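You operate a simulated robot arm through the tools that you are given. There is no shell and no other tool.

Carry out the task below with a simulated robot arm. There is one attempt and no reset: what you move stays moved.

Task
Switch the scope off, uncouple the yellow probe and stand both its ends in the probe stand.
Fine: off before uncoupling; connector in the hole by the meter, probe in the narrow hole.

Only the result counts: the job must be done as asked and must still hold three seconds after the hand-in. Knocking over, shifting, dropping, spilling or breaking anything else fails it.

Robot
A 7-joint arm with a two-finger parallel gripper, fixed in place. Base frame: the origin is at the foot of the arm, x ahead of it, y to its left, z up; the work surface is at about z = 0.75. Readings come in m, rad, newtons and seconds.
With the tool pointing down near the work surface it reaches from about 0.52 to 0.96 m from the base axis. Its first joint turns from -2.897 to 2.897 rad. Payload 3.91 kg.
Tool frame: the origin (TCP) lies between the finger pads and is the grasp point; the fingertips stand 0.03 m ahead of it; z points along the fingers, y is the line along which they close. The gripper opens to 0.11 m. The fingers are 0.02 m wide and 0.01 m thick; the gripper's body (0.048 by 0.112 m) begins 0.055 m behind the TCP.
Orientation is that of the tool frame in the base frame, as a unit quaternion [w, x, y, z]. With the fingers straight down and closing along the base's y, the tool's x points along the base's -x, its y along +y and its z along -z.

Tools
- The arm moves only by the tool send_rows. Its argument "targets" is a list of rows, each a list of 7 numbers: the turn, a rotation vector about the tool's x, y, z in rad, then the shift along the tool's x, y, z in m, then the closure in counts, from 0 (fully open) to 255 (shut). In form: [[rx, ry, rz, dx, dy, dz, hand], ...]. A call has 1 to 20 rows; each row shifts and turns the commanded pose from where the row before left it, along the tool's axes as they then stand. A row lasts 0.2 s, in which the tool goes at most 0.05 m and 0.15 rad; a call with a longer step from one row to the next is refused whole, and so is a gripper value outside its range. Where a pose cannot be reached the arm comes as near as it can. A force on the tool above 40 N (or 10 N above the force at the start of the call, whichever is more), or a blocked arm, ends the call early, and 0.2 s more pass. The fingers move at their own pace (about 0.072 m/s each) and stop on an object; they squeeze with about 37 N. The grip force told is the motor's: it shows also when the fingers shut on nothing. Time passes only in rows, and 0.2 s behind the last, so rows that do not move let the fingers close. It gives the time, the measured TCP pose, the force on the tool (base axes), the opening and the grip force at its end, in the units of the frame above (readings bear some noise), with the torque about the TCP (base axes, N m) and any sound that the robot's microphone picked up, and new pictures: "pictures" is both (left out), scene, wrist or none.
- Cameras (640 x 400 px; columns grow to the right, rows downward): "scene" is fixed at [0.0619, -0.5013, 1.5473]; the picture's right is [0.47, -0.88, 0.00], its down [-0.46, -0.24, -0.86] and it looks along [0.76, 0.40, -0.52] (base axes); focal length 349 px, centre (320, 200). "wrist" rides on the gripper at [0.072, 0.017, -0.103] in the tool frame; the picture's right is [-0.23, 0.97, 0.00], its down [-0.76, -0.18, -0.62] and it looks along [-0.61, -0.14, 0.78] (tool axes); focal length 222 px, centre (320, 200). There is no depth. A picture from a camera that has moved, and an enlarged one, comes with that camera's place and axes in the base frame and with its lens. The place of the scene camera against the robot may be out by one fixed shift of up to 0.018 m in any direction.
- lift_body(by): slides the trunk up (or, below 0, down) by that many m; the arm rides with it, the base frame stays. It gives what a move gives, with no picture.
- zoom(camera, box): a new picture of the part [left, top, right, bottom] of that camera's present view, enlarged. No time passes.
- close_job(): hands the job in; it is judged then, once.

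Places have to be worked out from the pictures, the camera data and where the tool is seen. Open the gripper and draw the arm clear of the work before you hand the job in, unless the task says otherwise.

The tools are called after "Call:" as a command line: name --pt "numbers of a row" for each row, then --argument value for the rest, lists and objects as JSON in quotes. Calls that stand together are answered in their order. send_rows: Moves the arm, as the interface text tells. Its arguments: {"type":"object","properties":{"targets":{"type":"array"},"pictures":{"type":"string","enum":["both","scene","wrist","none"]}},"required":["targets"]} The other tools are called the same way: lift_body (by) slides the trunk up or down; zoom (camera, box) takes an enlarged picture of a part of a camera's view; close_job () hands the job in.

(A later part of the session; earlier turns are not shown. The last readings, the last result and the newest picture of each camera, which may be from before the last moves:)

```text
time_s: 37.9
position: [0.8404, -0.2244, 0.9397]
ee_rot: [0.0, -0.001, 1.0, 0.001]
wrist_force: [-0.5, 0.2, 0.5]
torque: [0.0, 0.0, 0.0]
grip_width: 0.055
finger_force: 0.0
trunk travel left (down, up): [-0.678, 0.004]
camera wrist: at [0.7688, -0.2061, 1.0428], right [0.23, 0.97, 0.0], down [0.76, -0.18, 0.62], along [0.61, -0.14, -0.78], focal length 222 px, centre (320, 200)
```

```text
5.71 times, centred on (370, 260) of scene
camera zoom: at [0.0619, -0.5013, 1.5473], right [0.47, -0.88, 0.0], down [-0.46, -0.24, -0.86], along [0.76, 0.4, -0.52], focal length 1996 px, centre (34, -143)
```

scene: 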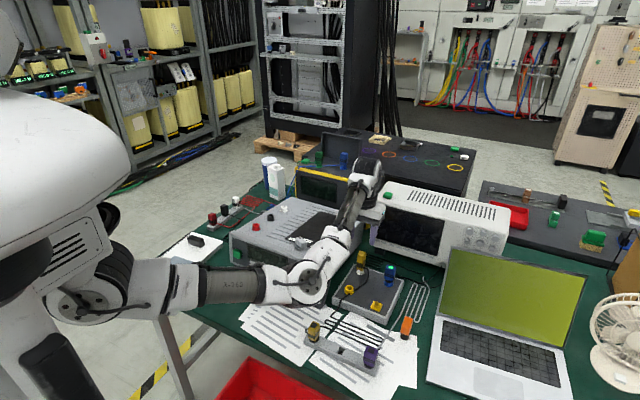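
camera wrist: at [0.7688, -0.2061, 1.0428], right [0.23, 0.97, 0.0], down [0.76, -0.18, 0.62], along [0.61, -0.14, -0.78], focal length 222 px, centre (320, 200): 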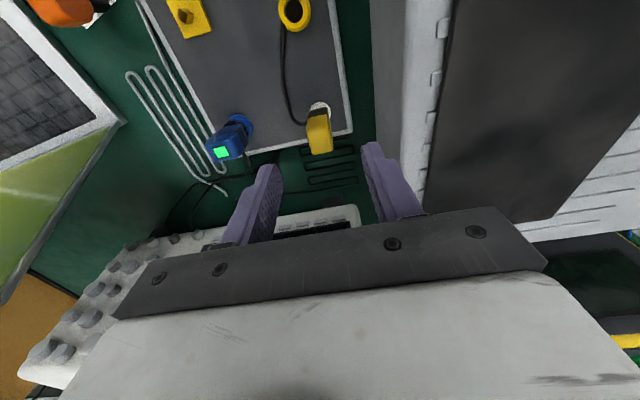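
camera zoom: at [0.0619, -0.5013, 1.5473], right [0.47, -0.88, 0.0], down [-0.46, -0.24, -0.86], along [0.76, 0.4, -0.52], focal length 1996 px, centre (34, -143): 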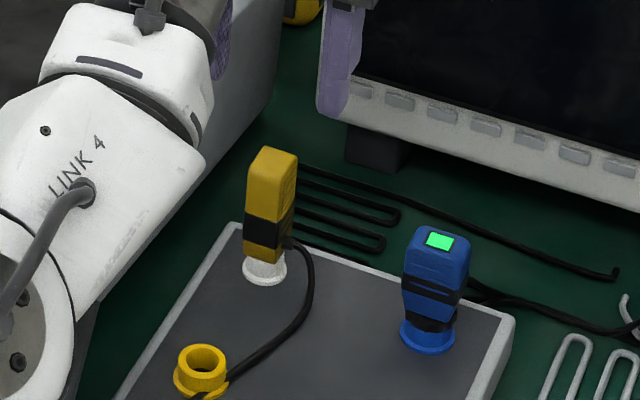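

The probe is centred near [0.8435, -0.223] with its top at about 0.875–0.88. I'll shift +3 mm in x and descend so the fingertips stop just above the cable exit.

Call:
send_rows --pt "0 0 0 -0.003 0 0.025 127" --pt "0 0 0 0 0 0.025 127" --pt "0 0 0 0 0 0.02 127" --pt "0 0 0 0 0 0.009 127" --pt "0 0 0 0 0 0 127" --pictures "both"

Call:
zoom --camera "wrist" --box '[250, 100, 390, 230]'

Call:
zoom --camera "scene" --box '[335, 225, 405, 295]'

```text
time_s: 39.0
position: [0.8445, -0.2253, 0.8591]
ee_rot: [0.0, 0.0, 1.0, -0.001]
wrist_force: [0.4, -0.3, 0.2]
torque: [0.0, 0.0, 0.01]
grip_width: 0.0553
finger_force: 0.0
trunk travel left (down, up): [-0.678, 0.004]
camera wrist: at [0.7734, -0.2073, 0.9626], right [0.23, 0.97, 0.0], down [0.76, -0.18, 0.62], along [0.61, -0.14, -0.78], focal length 222 px, centre (320, 200)
```

scene: 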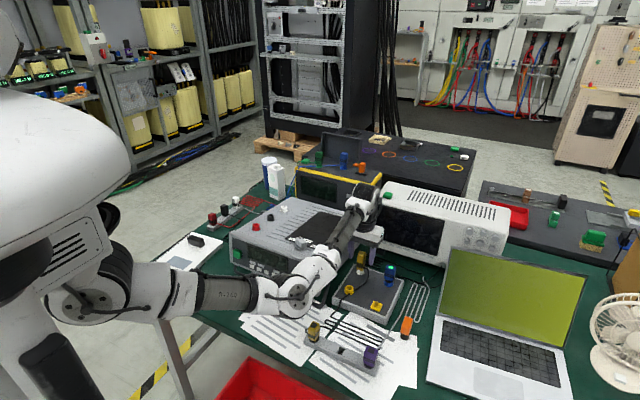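
wrist: 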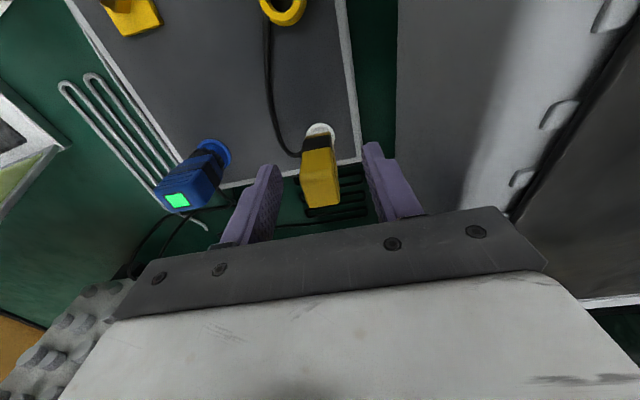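

```text
3.08 times, centred on (320, 165) of wrist
camera zoom: at [0.7734, -0.2073, 0.9626], right [0.23, 0.97, 0.0], down [0.76, -0.18, 0.62], along [0.61, -0.14, -0.78], focal length 684 px, centre (320, 308)
```

zoom: 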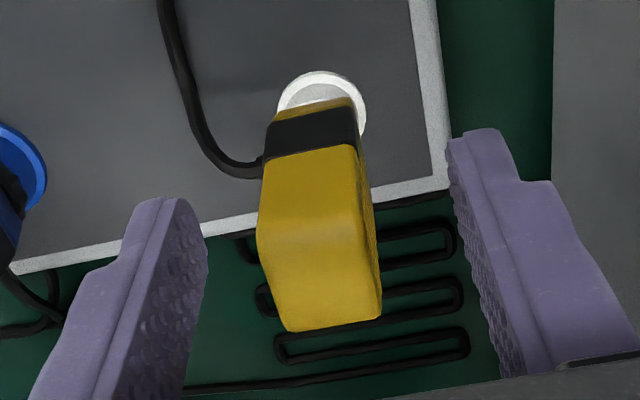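

```text
5.71 times, centred on (370, 260) of scene
camera zoom: at [0.0619, -0.5013, 1.5473], right [0.47, -0.88, 0.0], down [-0.46, -0.24, -0.86], along [0.76, 0.4, -0.52], focal length 1996 px, centre (34, -143)
```

zoom: 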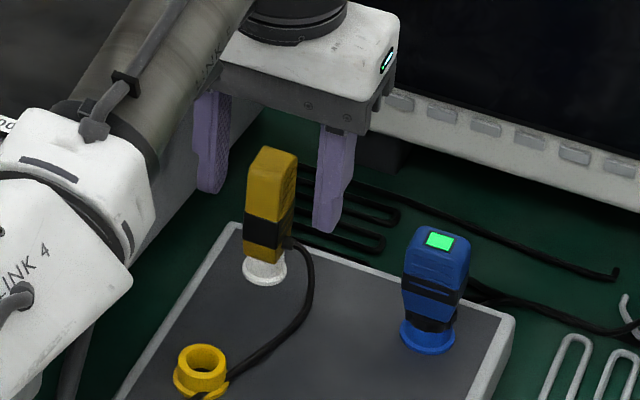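

The finger-to-probe relation in x is ambiguous from the earlier height guess. I'll enlarge both views to pin down the probe's top and depth before closing.

Call:
zoom --camera "wrist" --box '[285, 120, 355, 220]'

Call:
zoom --camera "scene" --box '[345, 240, 395, 280]'

```text
4.00 times, centred on (320, 170) of wrist
camera zoom: at [0.7734, -0.2073, 0.9626], right [0.23, 0.97, 0.0], down [0.76, -0.18, 0.62], along [0.61, -0.14, -0.78], focal length 888 px, centre (320, 320)
```

zoom: 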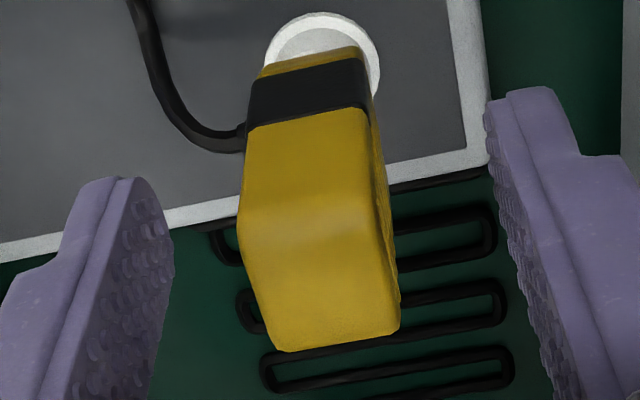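

```text
10.00 times, centred on (370, 260) of scene
camera zoom: at [0.0619, -0.5013, 1.5473], right [0.47, -0.88, 0.0], down [-0.46, -0.24, -0.86], along [0.76, 0.4, -0.52], focal length 3493 px, centre (-180, -400)
```

zoom: 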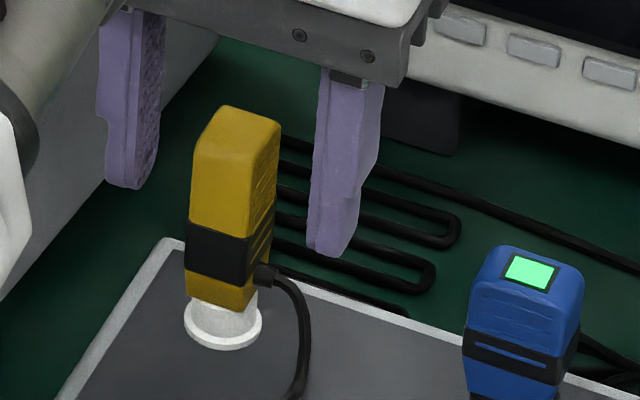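

The probe's top is about 18 mm deep, at z ≈ 0.868 and centred at x ≈ 0.842, so I'm about 3 mm too far forward. I'll correct that by -2.5 mm in x and +1 mm in y, and close in stages.

Call:
send_rows --pt "0 0 0 0.0025 0.0008 0 127" --pt "0 0 0 0 0 0 170" --pt "0 0 0 0 0 0 185" --pt "0 0 0 0 0 0 255" --pt "0 0 0 0 0 0 255" --pictures "both"

Call:
zoom --camera "wrist" --box '[285, 120, 355, 220]'

Call:
zoom --camera "scene" --box '[345, 240, 395, 280]'

```text
time_s: 40.2
position: [0.8411, -0.2241, 0.8586]
ee_rot: [0.0, 0.001, 1.0, -0.001]
wrist_force: [-1.0, -1.4, -0.2]
torque: [-0.11, -0.01, -0.04]
grip_width: 0.0188
finger_force: 36.8
trunk travel left (down, up): [-0.678, 0.004]
camera wrist: at [0.7702, -0.2064, 0.9628], right [0.23, 0.97, 0.0], down [0.76, -0.18, 0.62], along [0.61, -0.14, -0.78], focal length 222 px, centre (320, 200)
```

scene: 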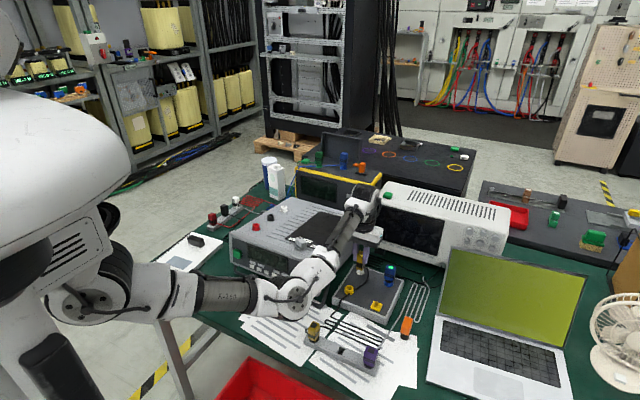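
wrist: 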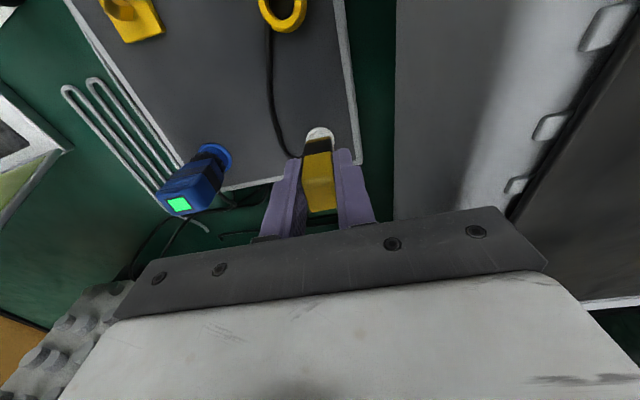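

```text
4.00 times, centred on (320, 170) of wrist
camera zoom: at [0.7702, -0.2064, 0.9628], right [0.23, 0.97, 0.0], down [0.76, -0.18, 0.62], along [0.61, -0.14, -0.78], focal length 888 px, centre (320, 320)
```

zoom: 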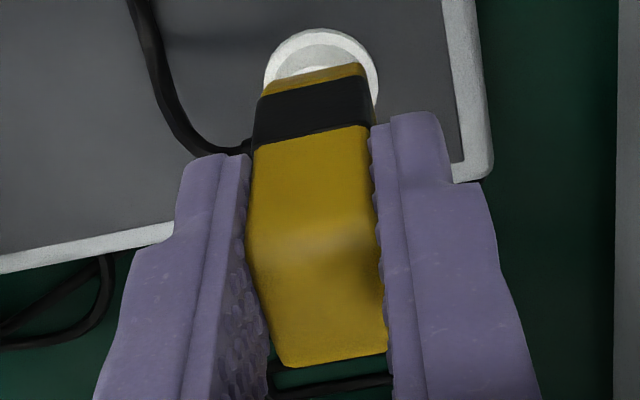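

```text
10.00 times, centred on (370, 260) of scene
camera zoom: at [0.0619, -0.5013, 1.5473], right [0.47, -0.88, 0.0], down [-0.46, -0.24, -0.86], along [0.76, 0.4, -0.52], focal length 3493 px, centre (-180, -400)
```

zoom: 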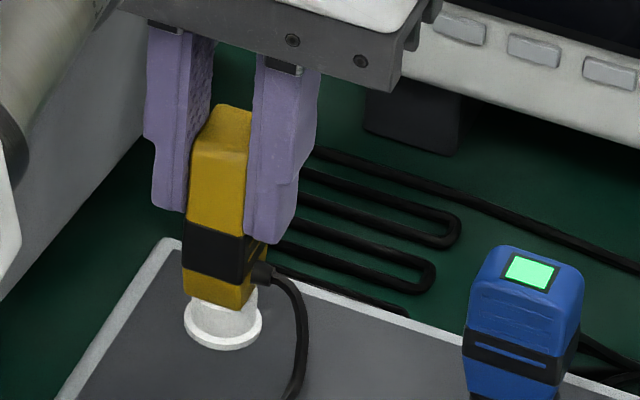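

The probe is gripped at 19 mm width and the box is undisturbed. I'll lift in small steps while monitoring the force.

Call:
send_rows --pt "0 0 0 0 0 -0.002 255" --pt "0 0 0 0 0 -0.002 255" --pt "0 0 0 0 0 -0.002 255" --pictures "scene"

Call:
zoom --camera "scene" --box '[345, 240, 395, 280]'

```text
time_s: 41.0
position: [0.8414, -0.2243, 0.8643]
ee_rot: [0.0, -0.001, 1.0, 0.001]
wrist_force: [0.1, -2.0, -0.5]
torque: [-0.18, -0.01, -0.02]
grip_width: 0.0189
finger_force: 37.1
trunk travel left (down, up): [-0.678, 0.004]
```

scene: 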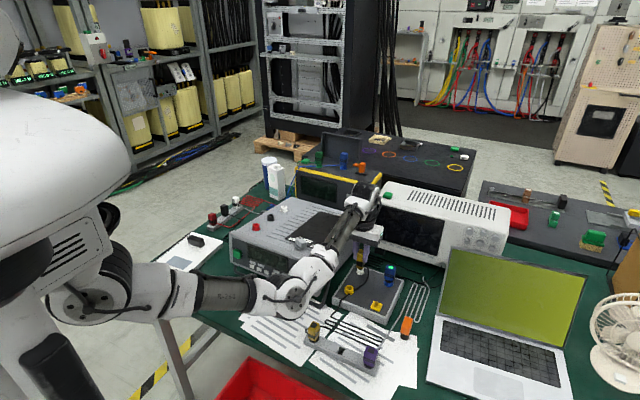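

```text
10.00 times, centred on (370, 260) of scene
camera zoom: at [0.0619, -0.5013, 1.5473], right [0.47, -0.88, 0.0], down [-0.46, -0.24, -0.86], along [0.76, 0.4, -0.52], focal length 3493 px, centre (-180, -400)
```

zoom: 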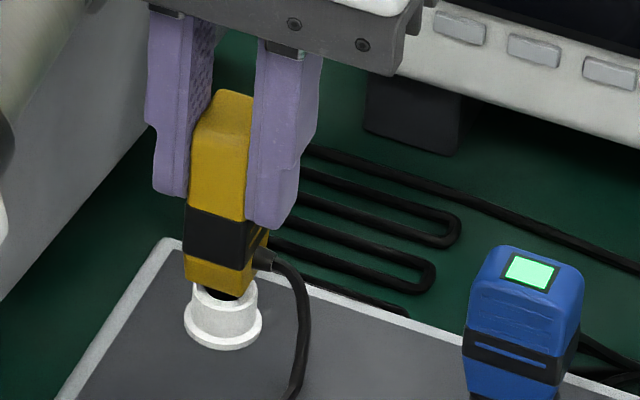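

The probe is sliding straight up out of the cup with only about 2 N of side force. I'll continue lifting slowly, easing slightly toward -y.

Call:
send_rows --pt "0 0 0 0 -0.0008 -0.003 255" --pt "0 0 0 0 0 -0.005 255" --pt "0 0 0 0 0 -0.007 255" --pt "0 0 0 0 0 -0.01 255" --pt "0 0 0 0 0 -0.015 255" --pictures "both"

Call:
zoom --camera "scene" --box '[345, 220, 405, 280]'

Call:
zoom --camera "wrist" --box '[270, 90, 370, 220]'

```text
time_s: 42.2
position: [0.8421, -0.2253, 0.9065]
ee_rot: [0.0, 0.0, 1.0, 0.0]
wrist_force: [0.7, -0.2, 0.1]
torque: [0.0, 0.05, 0.01]
grip_width: 0.0191
finger_force: 37.4
trunk travel left (down, up): [-0.678, 0.004]
camera wrist: at [0.7703, -0.2068, 1.0093], right [0.23, 0.97, 0.0], down [0.76, -0.18, 0.62], along [0.61, -0.14, -0.78], focal length 222 px, centre (320, 200)
```

scene: 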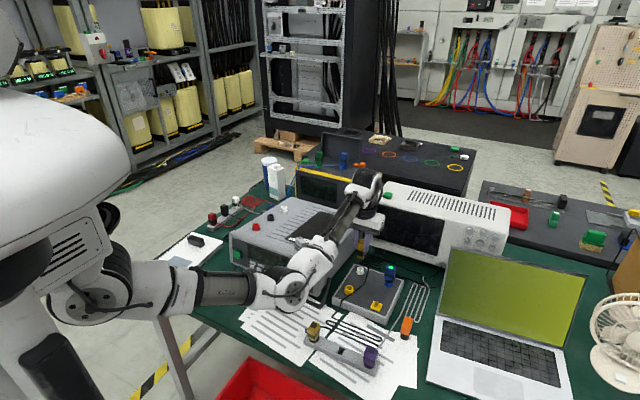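
wrist: 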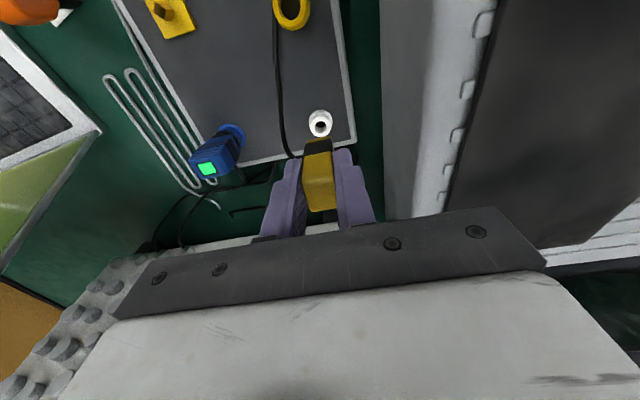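

```text
6.67 times, centred on (375, 250) of scene
camera zoom: at [0.0619, -0.5013, 1.5473], right [0.47, -0.88, 0.0], down [-0.46, -0.24, -0.86], along [0.76, 0.4, -0.52], focal length 2329 px, centre (-47, -133)
```

zoom: 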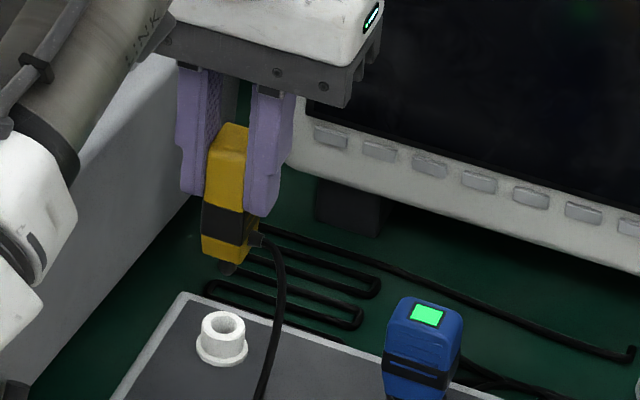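

```text
3.08 times, centred on (320, 155) of wrist
camera zoom: at [0.7703, -0.2068, 1.0093], right [0.23, 0.97, 0.0], down [0.76, -0.18, 0.62], along [0.61, -0.14, -0.78], focal length 684 px, centre (320, 338)
```

zoom: 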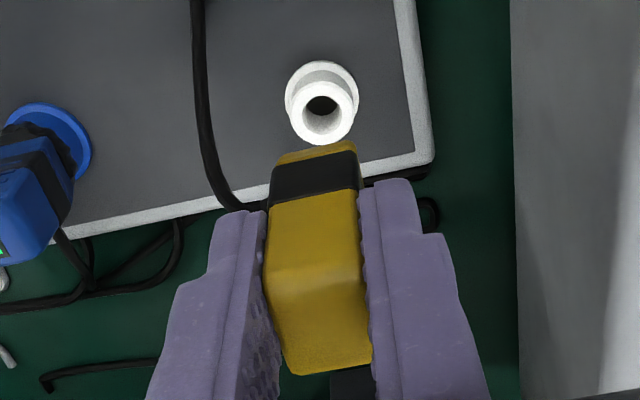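

The probe is free, with a thin tip about 8 mm long below its body. I'll lift higher and carry it back near the stand, then turn it so its cable boot faces +x toward the coil, away from under the tip.

Call:
send_rows --pt "0 0 0 0 0 -0.03 255" --pt "0 0 0 0 0 -0.025 255" --pt "0 0 0 0.04 -0.009 0 255" --pt "0 0 0 0.04 -0.009 0 255" --pt "0 0 0 0.04 -0.009 0 255" --pt "0 0 0 0.04 -0.009 0 255" --pt "0 0 0 0.04 -0.009 0 255" --pt "0 0 -0.14 0 0 0 255" --pt "0 0 -0.14 0 0 0 255" --pt "0 0 -0.14 0 0 0 255" --pictures "both"

Call:
zoom --camera "scene" --box '[290, 230, 410, 380]'

```text
time_s: 44.5
position: [0.642, -0.2698, 0.9601]
ee_rot: [0.001, -0.209, 0.978, 0.001]
wrist_force: [-0.5, 0.4, -0.9]
torque: [0.0, -0.02, 0.0]
grip_width: 0.0191
finger_force: 37.2
trunk travel left (down, up): [-0.678, 0.004]
camera wrist: at [0.5703, -0.2837, 1.063], right [-0.19, 0.98, 0.0], down [0.77, 0.15, 0.62], along [0.61, 0.12, -0.78], focal length 222 px, centre (320, 200)
```

scene: 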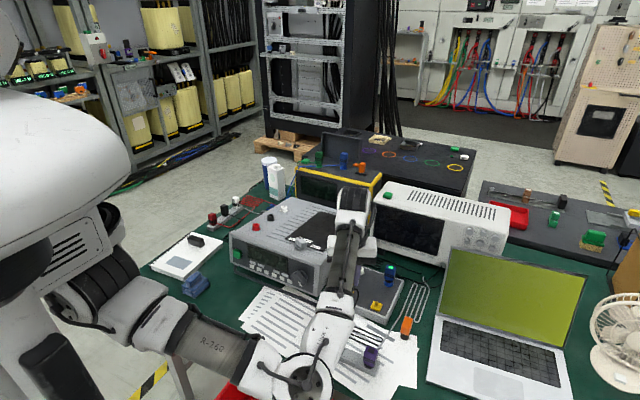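
wrist: 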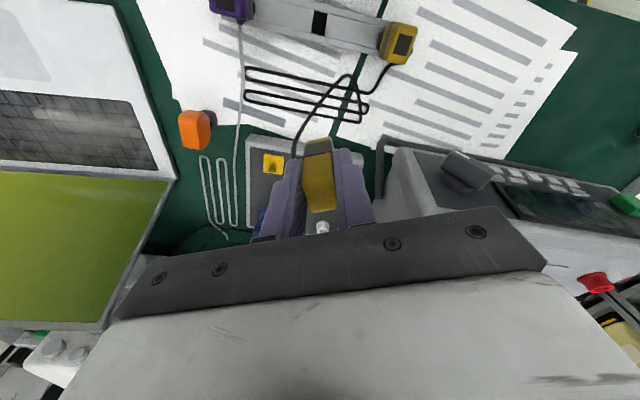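

```text
2.67 times, centred on (350, 305) of scene
camera zoom: at [0.0619, -0.5013, 1.5473], right [0.47, -0.88, 0.0], down [-0.46, -0.24, -0.86], along [0.76, 0.4, -0.52], focal length 932 px, centre (240, -80)
```

zoom: 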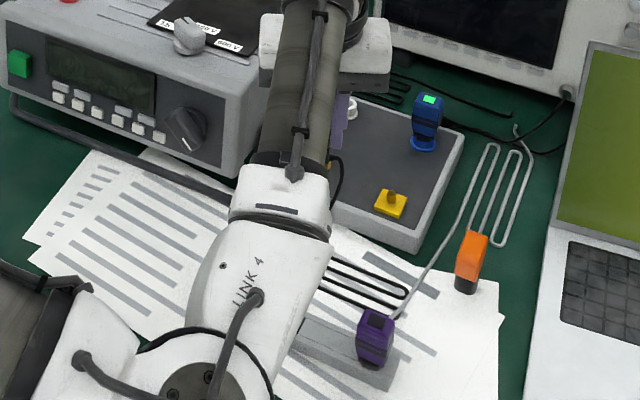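

Turning in this direction works too. I'll complete it to 90° at this height.

Call:
send_rows --pt "0 0 -0.144 0 0 0 255" --pt "0 0 -0.144 0 0 0 255" --pt "0 0 -0.144 0 0 0 255" --pt "0 0 -0.144 0 0 0 255" --pt "0 0 -0.144 0 0 0 255" --pt "0 0 -0.144 0 0 0 255" --pt "0 0 -0.144 0 0 0 255" --pt "0 0 -0.143 0 0 0 255" --pt "0 0 0 0 0 0 255" --pictures "both"

Call:
zoom --camera "wrist" --box '[200, 20, 420, 220]'

Call:
zoom --camera "scene" --box '[290, 230, 410, 380]'

```text
time_s: 46.5
position: [0.6425, -0.2697, 0.9597]
ee_rot: [0.0, 0.708, -0.706, -0.001]
wrist_force: [0.2, 0.0, -0.7]
torque: [-0.04, 0.02, 0.02]
grip_width: 0.0189
finger_force: 37.6
trunk travel left (down, up): [-0.678, 0.004]
camera wrist: at [0.6256, -0.3418, 1.0631], right [-0.97, 0.22, 0.0], down [0.18, 0.76, 0.62], along [0.14, 0.61, -0.78], focal length 222 px, centre (320, 200)
```

scene: 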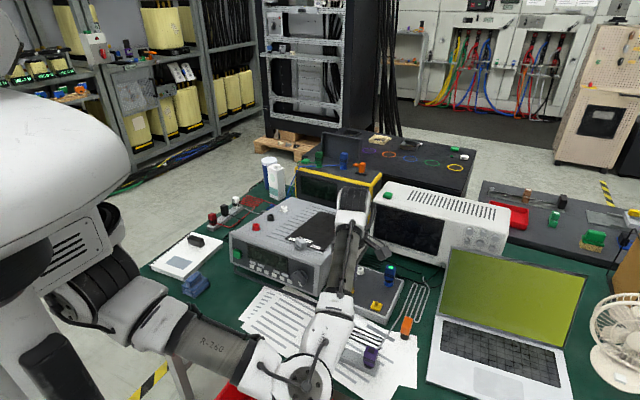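
wrist: 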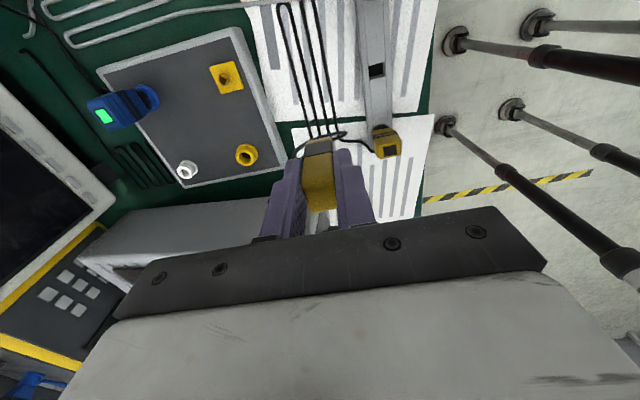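

```text
2.00 times, centred on (310, 120) of wrist
camera zoom: at [0.6256, -0.3418, 1.0631], right [-0.97, 0.22, 0.0], down [0.18, 0.76, 0.62], along [0.14, 0.61, -0.78], focal length 444 px, centre (340, 360)
```

zoom: 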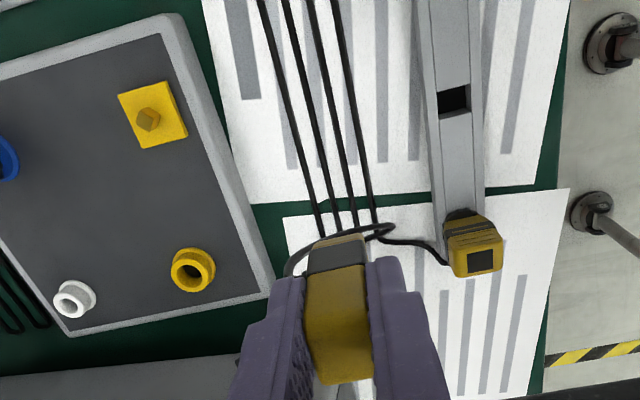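

```text
2.67 times, centred on (350, 305) of scene
camera zoom: at [0.0619, -0.5013, 1.5473], right [0.47, -0.88, 0.0], down [-0.46, -0.24, -0.86], along [0.76, 0.4, -0.52], focal length 932 px, centre (240, -80)
```

zoom: 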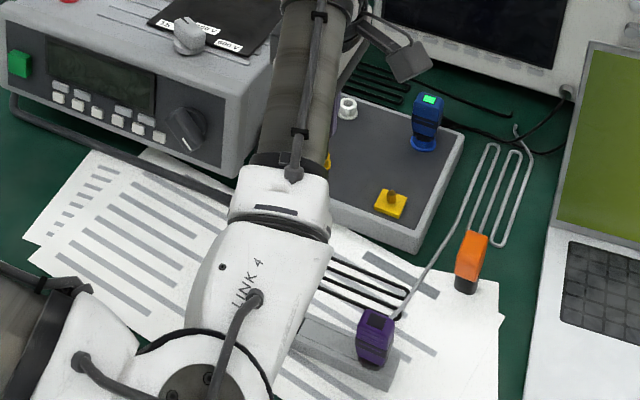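

The narrow hole is visible from this side at about [0.571, -0.28]. I'll move above it at z ≈ 0.93 and measure again with the tip close to it.

Call:
send_rows --pt "0 0 0 0.0039 0.0237 0.01 255" --pt "0 0 0 0.0039 0.0237 0.01 255" --pt "0 0 0 0.0039 0.0237 0.01 255" --pt "0 0 0 0 0 0 255" --pictures "both"

Call:
zoom --camera "wrist" --box '[250, 40, 390, 200]'

Call:
zoom --camera "scene" --box '[290, 280, 390, 380]'

```text
time_s: 47.5
position: [0.5707, -0.2809, 0.9291]
ee_rot: [0.0, 0.708, -0.706, 0.0]
wrist_force: [-0.1, 0.1, -1.0]
torque: [-0.02, -0.03, -0.04]
grip_width: 0.0191
finger_force: 37.0
trunk travel left (down, up): [-0.678, 0.004]
camera wrist: at [0.5546, -0.3528, 1.0325], right [-0.97, 0.23, 0.0], down [0.18, 0.76, 0.62], along [0.14, 0.61, -0.78], focal length 222 px, centre (320, 200)
```

scene: 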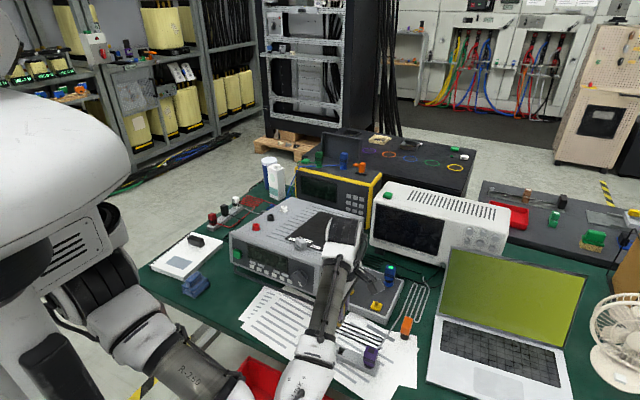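
wrist: 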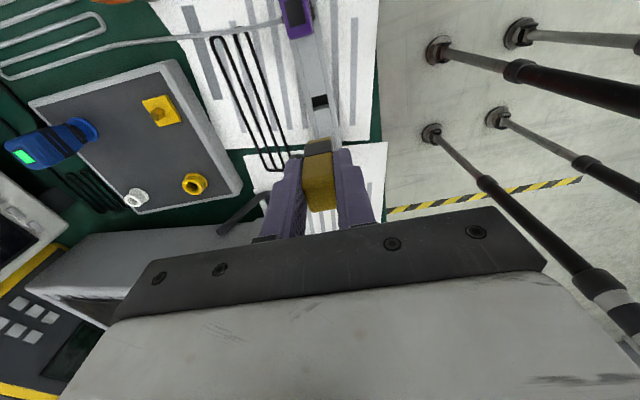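

```text
2.50 times, centred on (320, 120) of wrist
camera zoom: at [0.5546, -0.3528, 1.0325], right [-0.97, 0.23, 0.0], down [0.18, 0.76, 0.62], along [0.14, 0.61, -0.78], focal length 555 px, centre (320, 400)
```

zoom: 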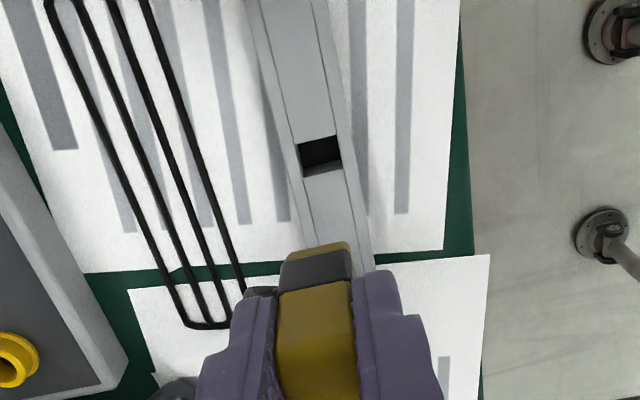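

```text
4.00 times, centred on (340, 330) of scene
camera zoom: at [0.0619, -0.5013, 1.5473], right [0.47, -0.88, 0.0], down [-0.46, -0.24, -0.86], along [0.76, 0.4, -0.52], focal length 1397 px, centre (240, -320)
```

zoom: 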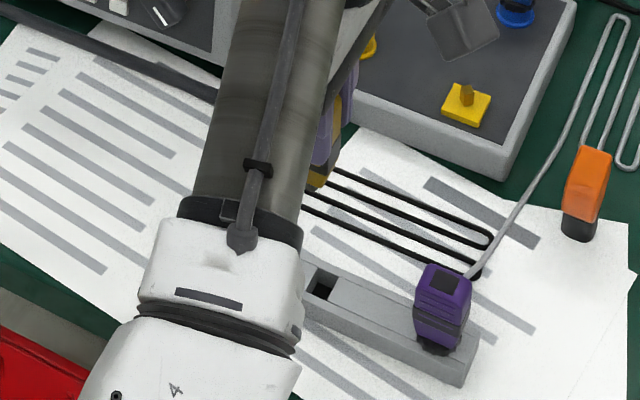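

From this side the hole reads about 3–5 mm further toward -y than the tip, though the front views suggested about 2 mm. I'll shift 3 mm toward -y and lower to z ≈ 0.875, where the comparison is more precise.

Call:
send_rows --pt "0 0 0 0.003 0.001 0.018 255" --pt "0 0 0 0 0 0.018 255" --pt "0 0 0 0 0 0.018 255" --pt "0 0 0 0 0 0 255" --pictures "both"

Call:
zoom --camera "wrist" --box '[280, 60, 360, 170]'

Call:
zoom --camera "scene" --box '[310, 310, 360, 360]'

```text
time_s: 48.5
position: [0.5708, -0.2855, 0.8752]
ee_rot: [0.0, 0.708, -0.706, 0.0]
wrist_force: [1.0, -0.1, -0.6]
torque: [0.03, 0.02, -0.02]
grip_width: 0.0189
finger_force: 37.3
trunk travel left (down, up): [-0.678, 0.004]
camera wrist: at [0.5541, -0.3568, 0.9788], right [-0.97, 0.23, 0.0], down [0.18, 0.76, 0.62], along [0.14, 0.61, -0.78], focal length 222 px, centre (320, 200)
```

scene: 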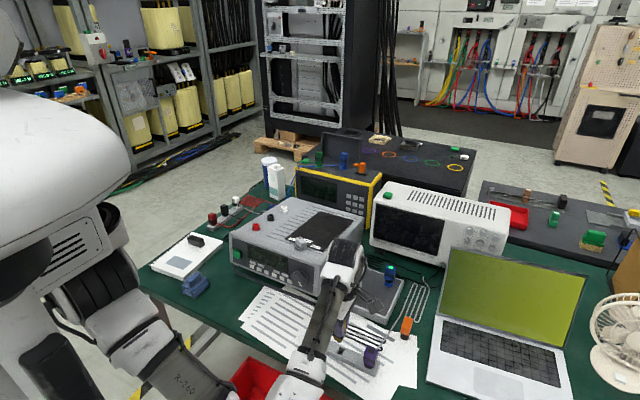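
wrist: 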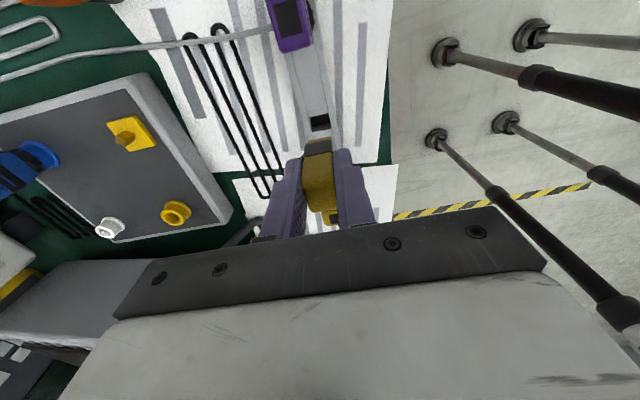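

```text
3.64 times, centred on (320, 115) of wrist
camera zoom: at [0.5541, -0.3568, 0.9788], right [-0.97, 0.23, 0.0], down [0.18, 0.76, 0.62], along [0.14, 0.61, -0.78], focal length 808 px, centre (320, 509)
```

zoom: 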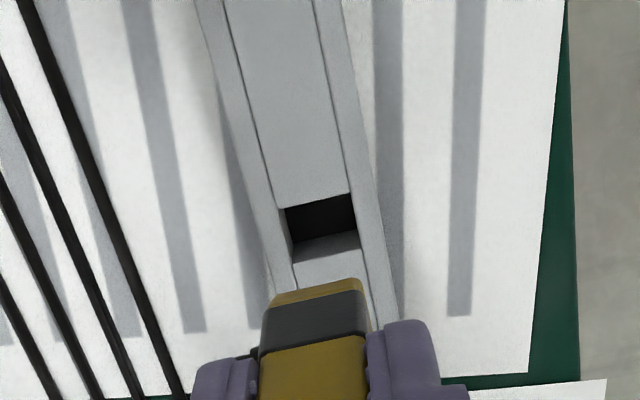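

```text
8.00 times, centred on (335, 335) of scene
camera zoom: at [0.0619, -0.5013, 1.5473], right [0.47, -0.88, 0.0], down [-0.46, -0.24, -0.86], along [0.76, 0.4, -0.52], focal length 2795 px, centre (200, -880)
```

zoom: 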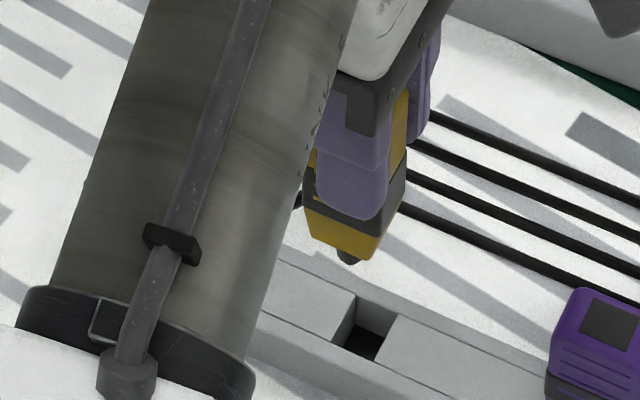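

I need to pin down exactly how the probe sits in the grip. I'll enlarge both views strongly around the tip.

Call:
zoom --camera "scene" --box '[324, 316, 354, 346]'

Call:
zoom --camera "scene" --box '[318, 300, 348, 330]'

Call:
zoom --camera "wrist" --box '[285, 110, 355, 220]'

```text
13.33 times, centred on (339, 331) of scene
camera zoom: at [0.0619, -0.5013, 1.5473], right [0.47, -0.88, 0.0], down [-0.46, -0.24, -0.86], along [0.76, 0.4, -0.52], focal length 4658 px, centre (67, -1547)
```

zoom: 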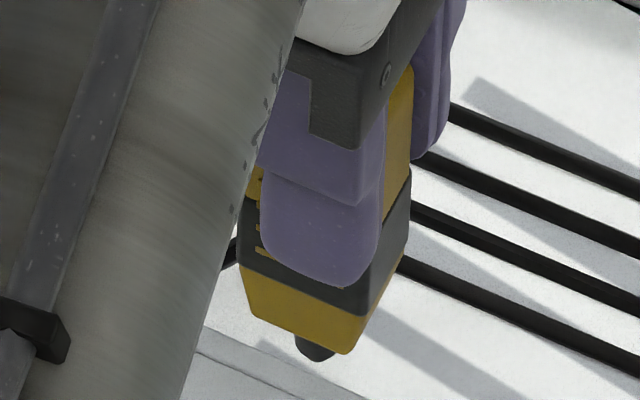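

```text
13.33 times, centred on (333, 315) of scene
camera zoom: at [0.0619, -0.5013, 1.5473], right [0.47, -0.88, 0.0], down [-0.46, -0.24, -0.86], along [0.76, 0.4, -0.52], focal length 4658 px, centre (147, -1333)
```

zoom: 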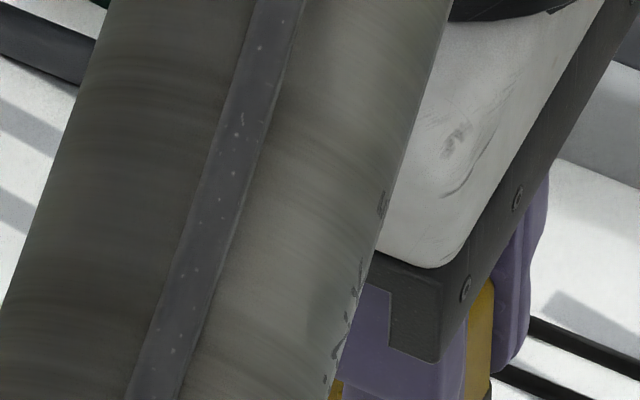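

```text
3.64 times, centred on (320, 165) of wrist
camera zoom: at [0.5541, -0.3568, 0.9788], right [-0.97, 0.23, 0.0], down [0.18, 0.76, 0.62], along [0.14, 0.61, -0.78], focal length 808 px, centre (320, 327)
```

zoom: 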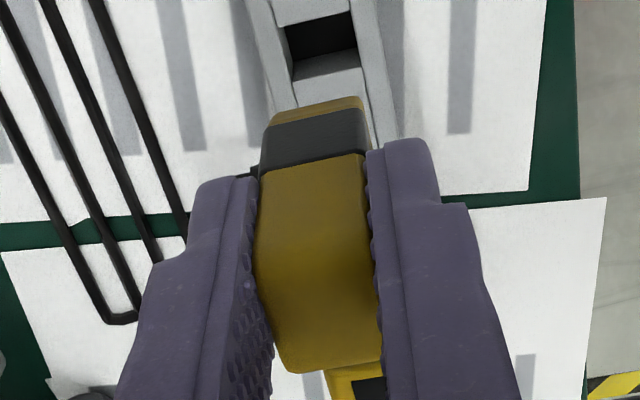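

The scene view shows the probe body is deeper than I assumed (about 26 mm), with its axis several millimetres on the +y side of my TCP. I'll shift 4 mm toward -y and lower until the tip is just above the stand, where tip and hole can be compared directly.

Call:
send_rows --pt "0 0 0 0.004 0 0.007 255" --pt "0 0 0 0 0 0.007 255" --pt "0 0 0 0 0 0.004 255" --pt "0 0 0 0 0 0 255" --pictures "both"

Call:
zoom --camera "scene" --box '[324, 320, 360, 356]'

Call:
zoom --camera "wrist" --box '[285, 90, 355, 190]'

```text
time_s: 49.5
position: [0.5698, -0.2894, 0.8575]
ee_rot: [0.0, 0.707, -0.707, -0.001]
wrist_force: [-0.1, -0.6, 0.0]
torque: [-0.04, -0.01, -0.04]
grip_width: 0.019
finger_force: 37.0
trunk travel left (down, up): [-0.678, 0.004]
camera wrist: at [0.5536, -0.3605, 0.9616], right [-0.97, 0.23, 0.0], down [0.18, 0.76, 0.62], along [0.14, 0.61, -0.78], focal length 222 px, centre (320, 200)
```

scene: 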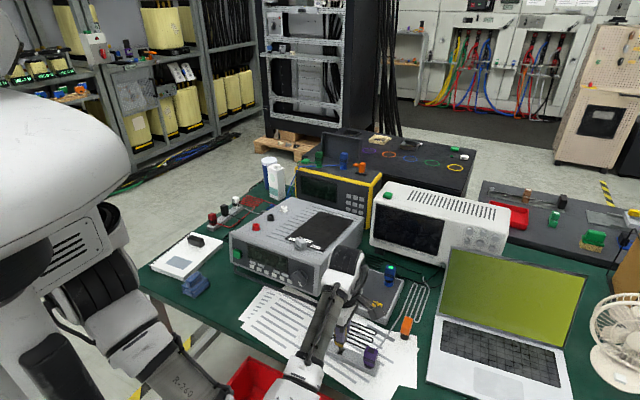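
wrist: 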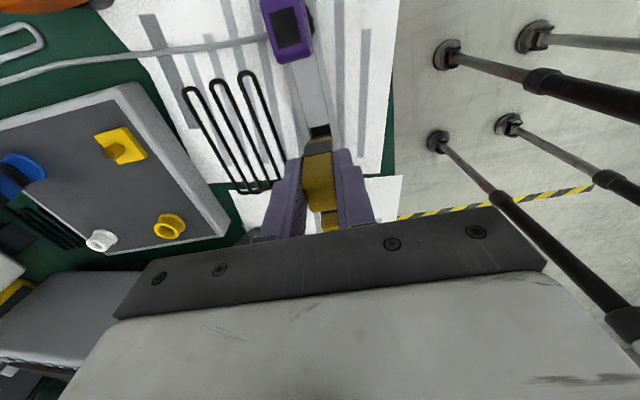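

```text
11.11 times, centred on (342, 338) of scene
camera zoom: at [0.0619, -0.5013, 1.5473], right [0.47, -0.88, 0.0], down [-0.46, -0.24, -0.86], along [0.76, 0.4, -0.52], focal length 3882 px, centre (76, -1333)
```

zoom: 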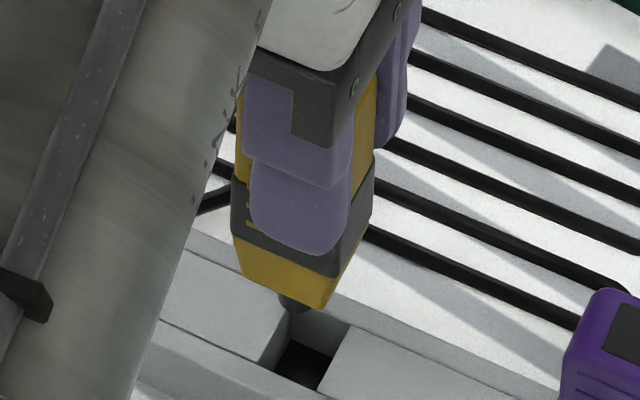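

```text
4.00 times, centred on (320, 140) of wrist
camera zoom: at [0.5536, -0.3605, 0.9616], right [-0.97, 0.23, 0.0], down [0.18, 0.76, 0.62], along [0.14, 0.61, -0.78], focal length 888 px, centre (320, 440)
```

zoom: 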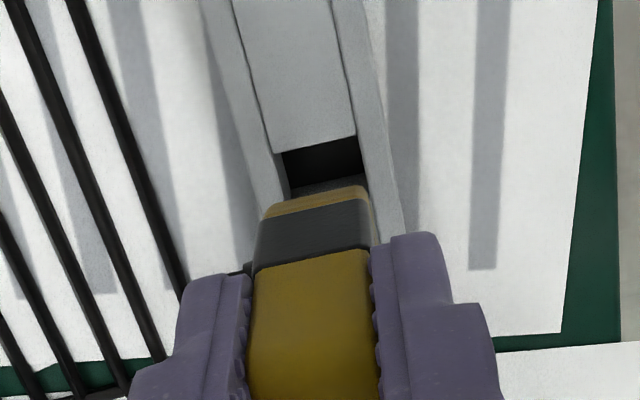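

The tip is right beside the hole now; directly comparing them in the scene view, the tip is about 3 mm too far toward +y, with x matching. I'll shift another 2.8 mm toward -y and lower 6 mm.

Call:
send_rows --pt "0 0 0 0.0028 0 0.003 255" --pt "0 0 0 0 0 0.003 255" --pt "0 0 0 0 0 0 255" --pictures "both"

Call:
zoom --camera "scene" --box '[330, 328, 354, 352]'

Call:
zoom --camera "wrist" --box '[285, 90, 355, 190]'

```text
time_s: 50.2
position: [0.5694, -0.2915, 0.8513]
ee_rot: [0.0, -0.707, 0.707, 0.0]
wrist_force: [0.2, -0.3, -0.3]
torque: [-0.03, 0.02, -0.01]
grip_width: 0.0186
finger_force: 37.3
trunk travel left (down, up): [-0.678, 0.004]
camera wrist: at [0.5534, -0.3635, 0.9549], right [-0.97, 0.23, 0.0], down [0.18, 0.76, 0.62], along [0.14, 0.61, -0.78], focal length 222 px, centre (320, 200)
```

scene: 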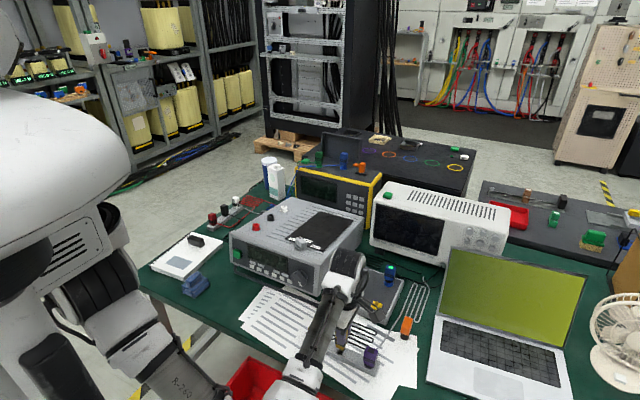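
wrist: 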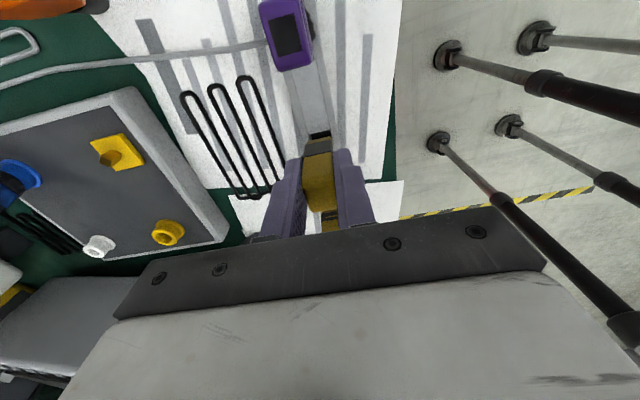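

```text
16.00 times, centred on (342, 340) of scene
camera zoom: at [0.0619, -0.5013, 1.5473], right [0.47, -0.88, 0.0], down [-0.46, -0.24, -0.86], along [0.76, 0.4, -0.52], focal length 5590 px, centre (-32, -2040)
```

zoom: 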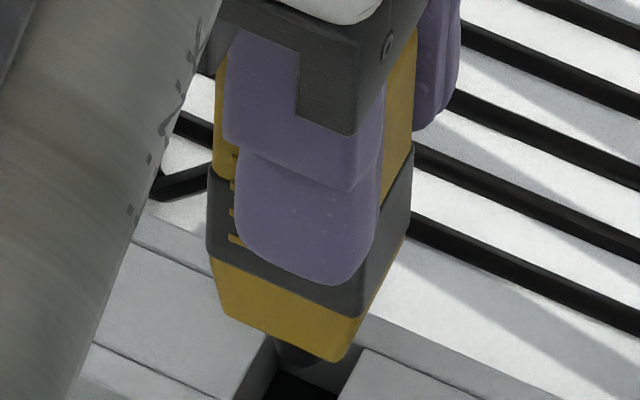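

```text
4.00 times, centred on (320, 140) of wrist
camera zoom: at [0.5534, -0.3635, 0.9549], right [-0.97, 0.23, 0.0], down [0.18, 0.76, 0.62], along [0.14, 0.61, -0.78], focal length 888 px, centre (320, 440)
```

zoom: 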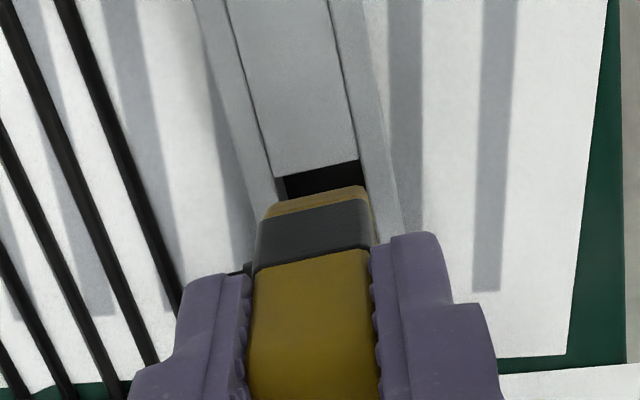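

I'll re-aim the enlargement lower to see the tip and the whole hole.

Call:
zoom --camera "scene" --box '[330, 336, 354, 360]'

```text
16.00 times, centred on (342, 348) of scene
camera zoom: at [0.0619, -0.5013, 1.5473], right [0.47, -0.88, 0.0], down [-0.46, -0.24, -0.86], along [0.76, 0.4, -0.52], focal length 5590 px, centre (-32, -2168)
```

zoom: 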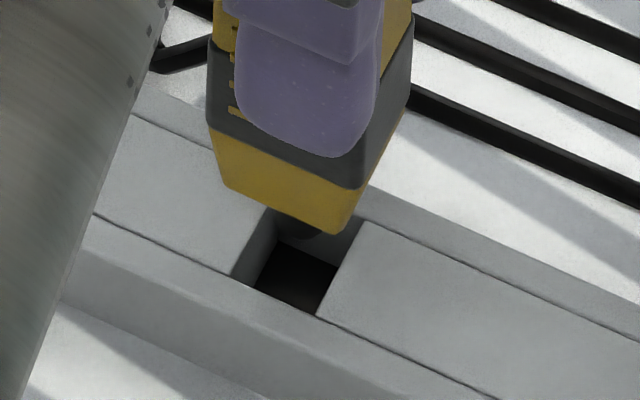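

The tip's column now matches the hole's centre within about 0.5 mm, and x agrees within about 1 mm. I'll lower in 3 mm steps and check the force.

Call:
send_rows --pt "0 0 0 0 0 0.003 255" --pt "0 0 0 0 0 0.003 255" --pt "0 0 0 0 0 0.003 255" --pictures "scene"

Call:
zoom --camera "scene" --box '[330, 336, 354, 360]'

```text
time_s: 51.0
position: [0.5692, -0.2904, 0.8432]
ee_rot: [0.0, 0.707, -0.707, -0.001]
wrist_force: [-0.6, -0.8, -1.2]
torque: [0.0, -0.01, 0.0]
grip_width: 0.0187
finger_force: 36.9
trunk travel left (down, up): [-0.678, 0.004]
```

scene: 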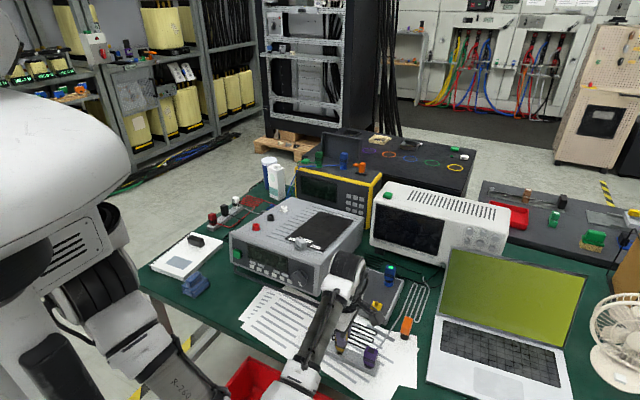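

```text
16.00 times, centred on (342, 348) of scene
camera zoom: at [0.0619, -0.5013, 1.5473], right [0.47, -0.88, 0.0], down [-0.46, -0.24, -0.86], along [0.76, 0.4, -0.52], focal length 5590 px, centre (-32, -2168)
```

zoom: 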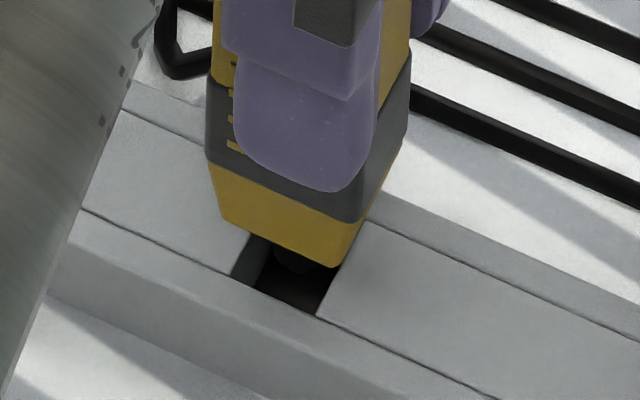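

The tip is entering the hole with no contact force. I'll continue down in small steps.

Call:
send_rows --pt "0 0 0 0 0 0.003 255" --pt "0 0 0 0 0 0.003 255" --pictures "scene"

Call:
zoom --camera "scene" --box '[330, 336, 354, 360]'

```text
time_s: 51.6
position: [0.5702, -0.2905, 0.836]
ee_rot: [-0.001, 0.707, -0.707, 0.0]
wrist_force: [0.3, 0.4, 0.3]
torque: [-0.04, -0.01, 0.01]
grip_width: 0.0189
finger_force: 36.8
trunk travel left (down, up): [-0.678, 0.004]
```

scene: 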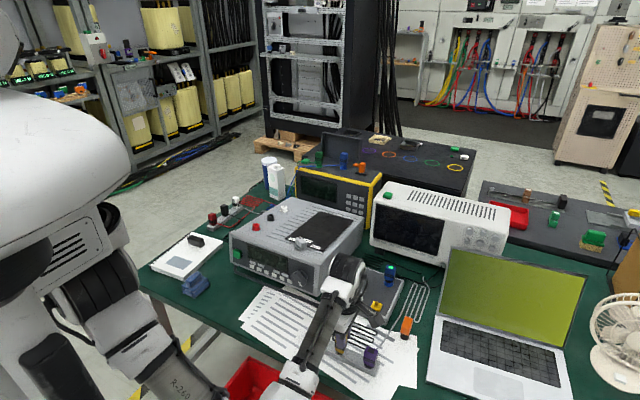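

```text
16.00 times, centred on (342, 348) of scene
camera zoom: at [0.0619, -0.5013, 1.5473], right [0.47, -0.88, 0.0], down [-0.46, -0.24, -0.86], along [0.76, 0.4, -0.52], focal length 5590 px, centre (-32, -2168)
```

zoom: 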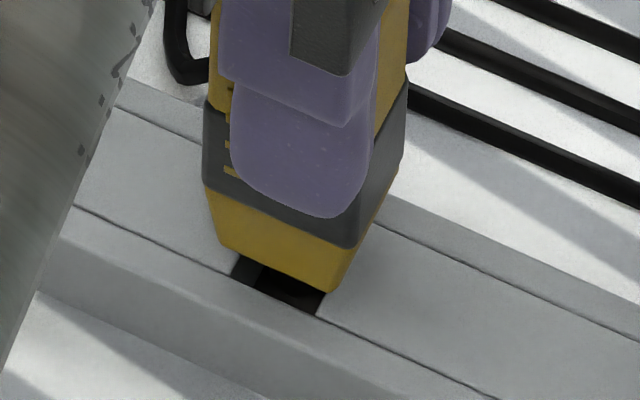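

Still no resistance and the tip is inside the hole. I'll continue in 2 mm steps until the body seats.

Call:
send_rows --pt "0 0 0 0 0 0.002 255" --pt "0 0 0 0 0 0.002 255" --pictures "scene"

Call:
zoom --camera "scene" --box '[330, 336, 354, 360]'

```text
time_s: 52.2
position: [0.5707, -0.2918, 0.8329]
ee_rot: [0.0, 0.707, -0.707, 0.0]
wrist_force: [0.2, -0.7, 0.4]
torque: [0.01, 0.04, 0.02]
grip_width: 0.0189
finger_force: 37.0
trunk travel left (down, up): [-0.678, 0.004]
```

scene: 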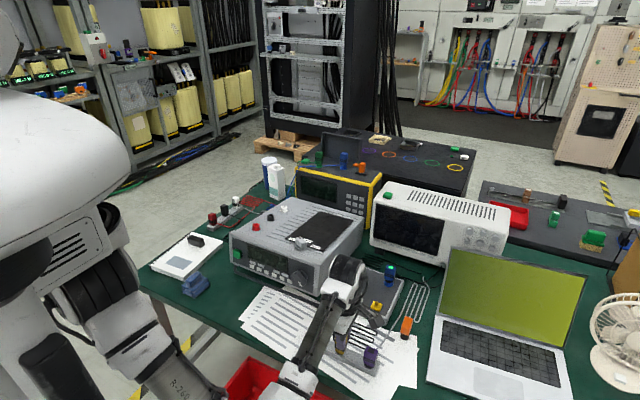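

```text
16.00 times, centred on (342, 348) of scene
camera zoom: at [0.0619, -0.5013, 1.5473], right [0.47, -0.88, 0.0], down [-0.46, -0.24, -0.86], along [0.76, 0.4, -0.52], focal length 5590 px, centre (-32, -2168)
```

zoom: 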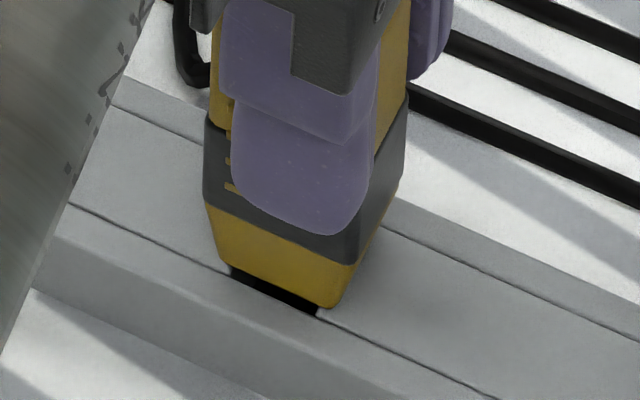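

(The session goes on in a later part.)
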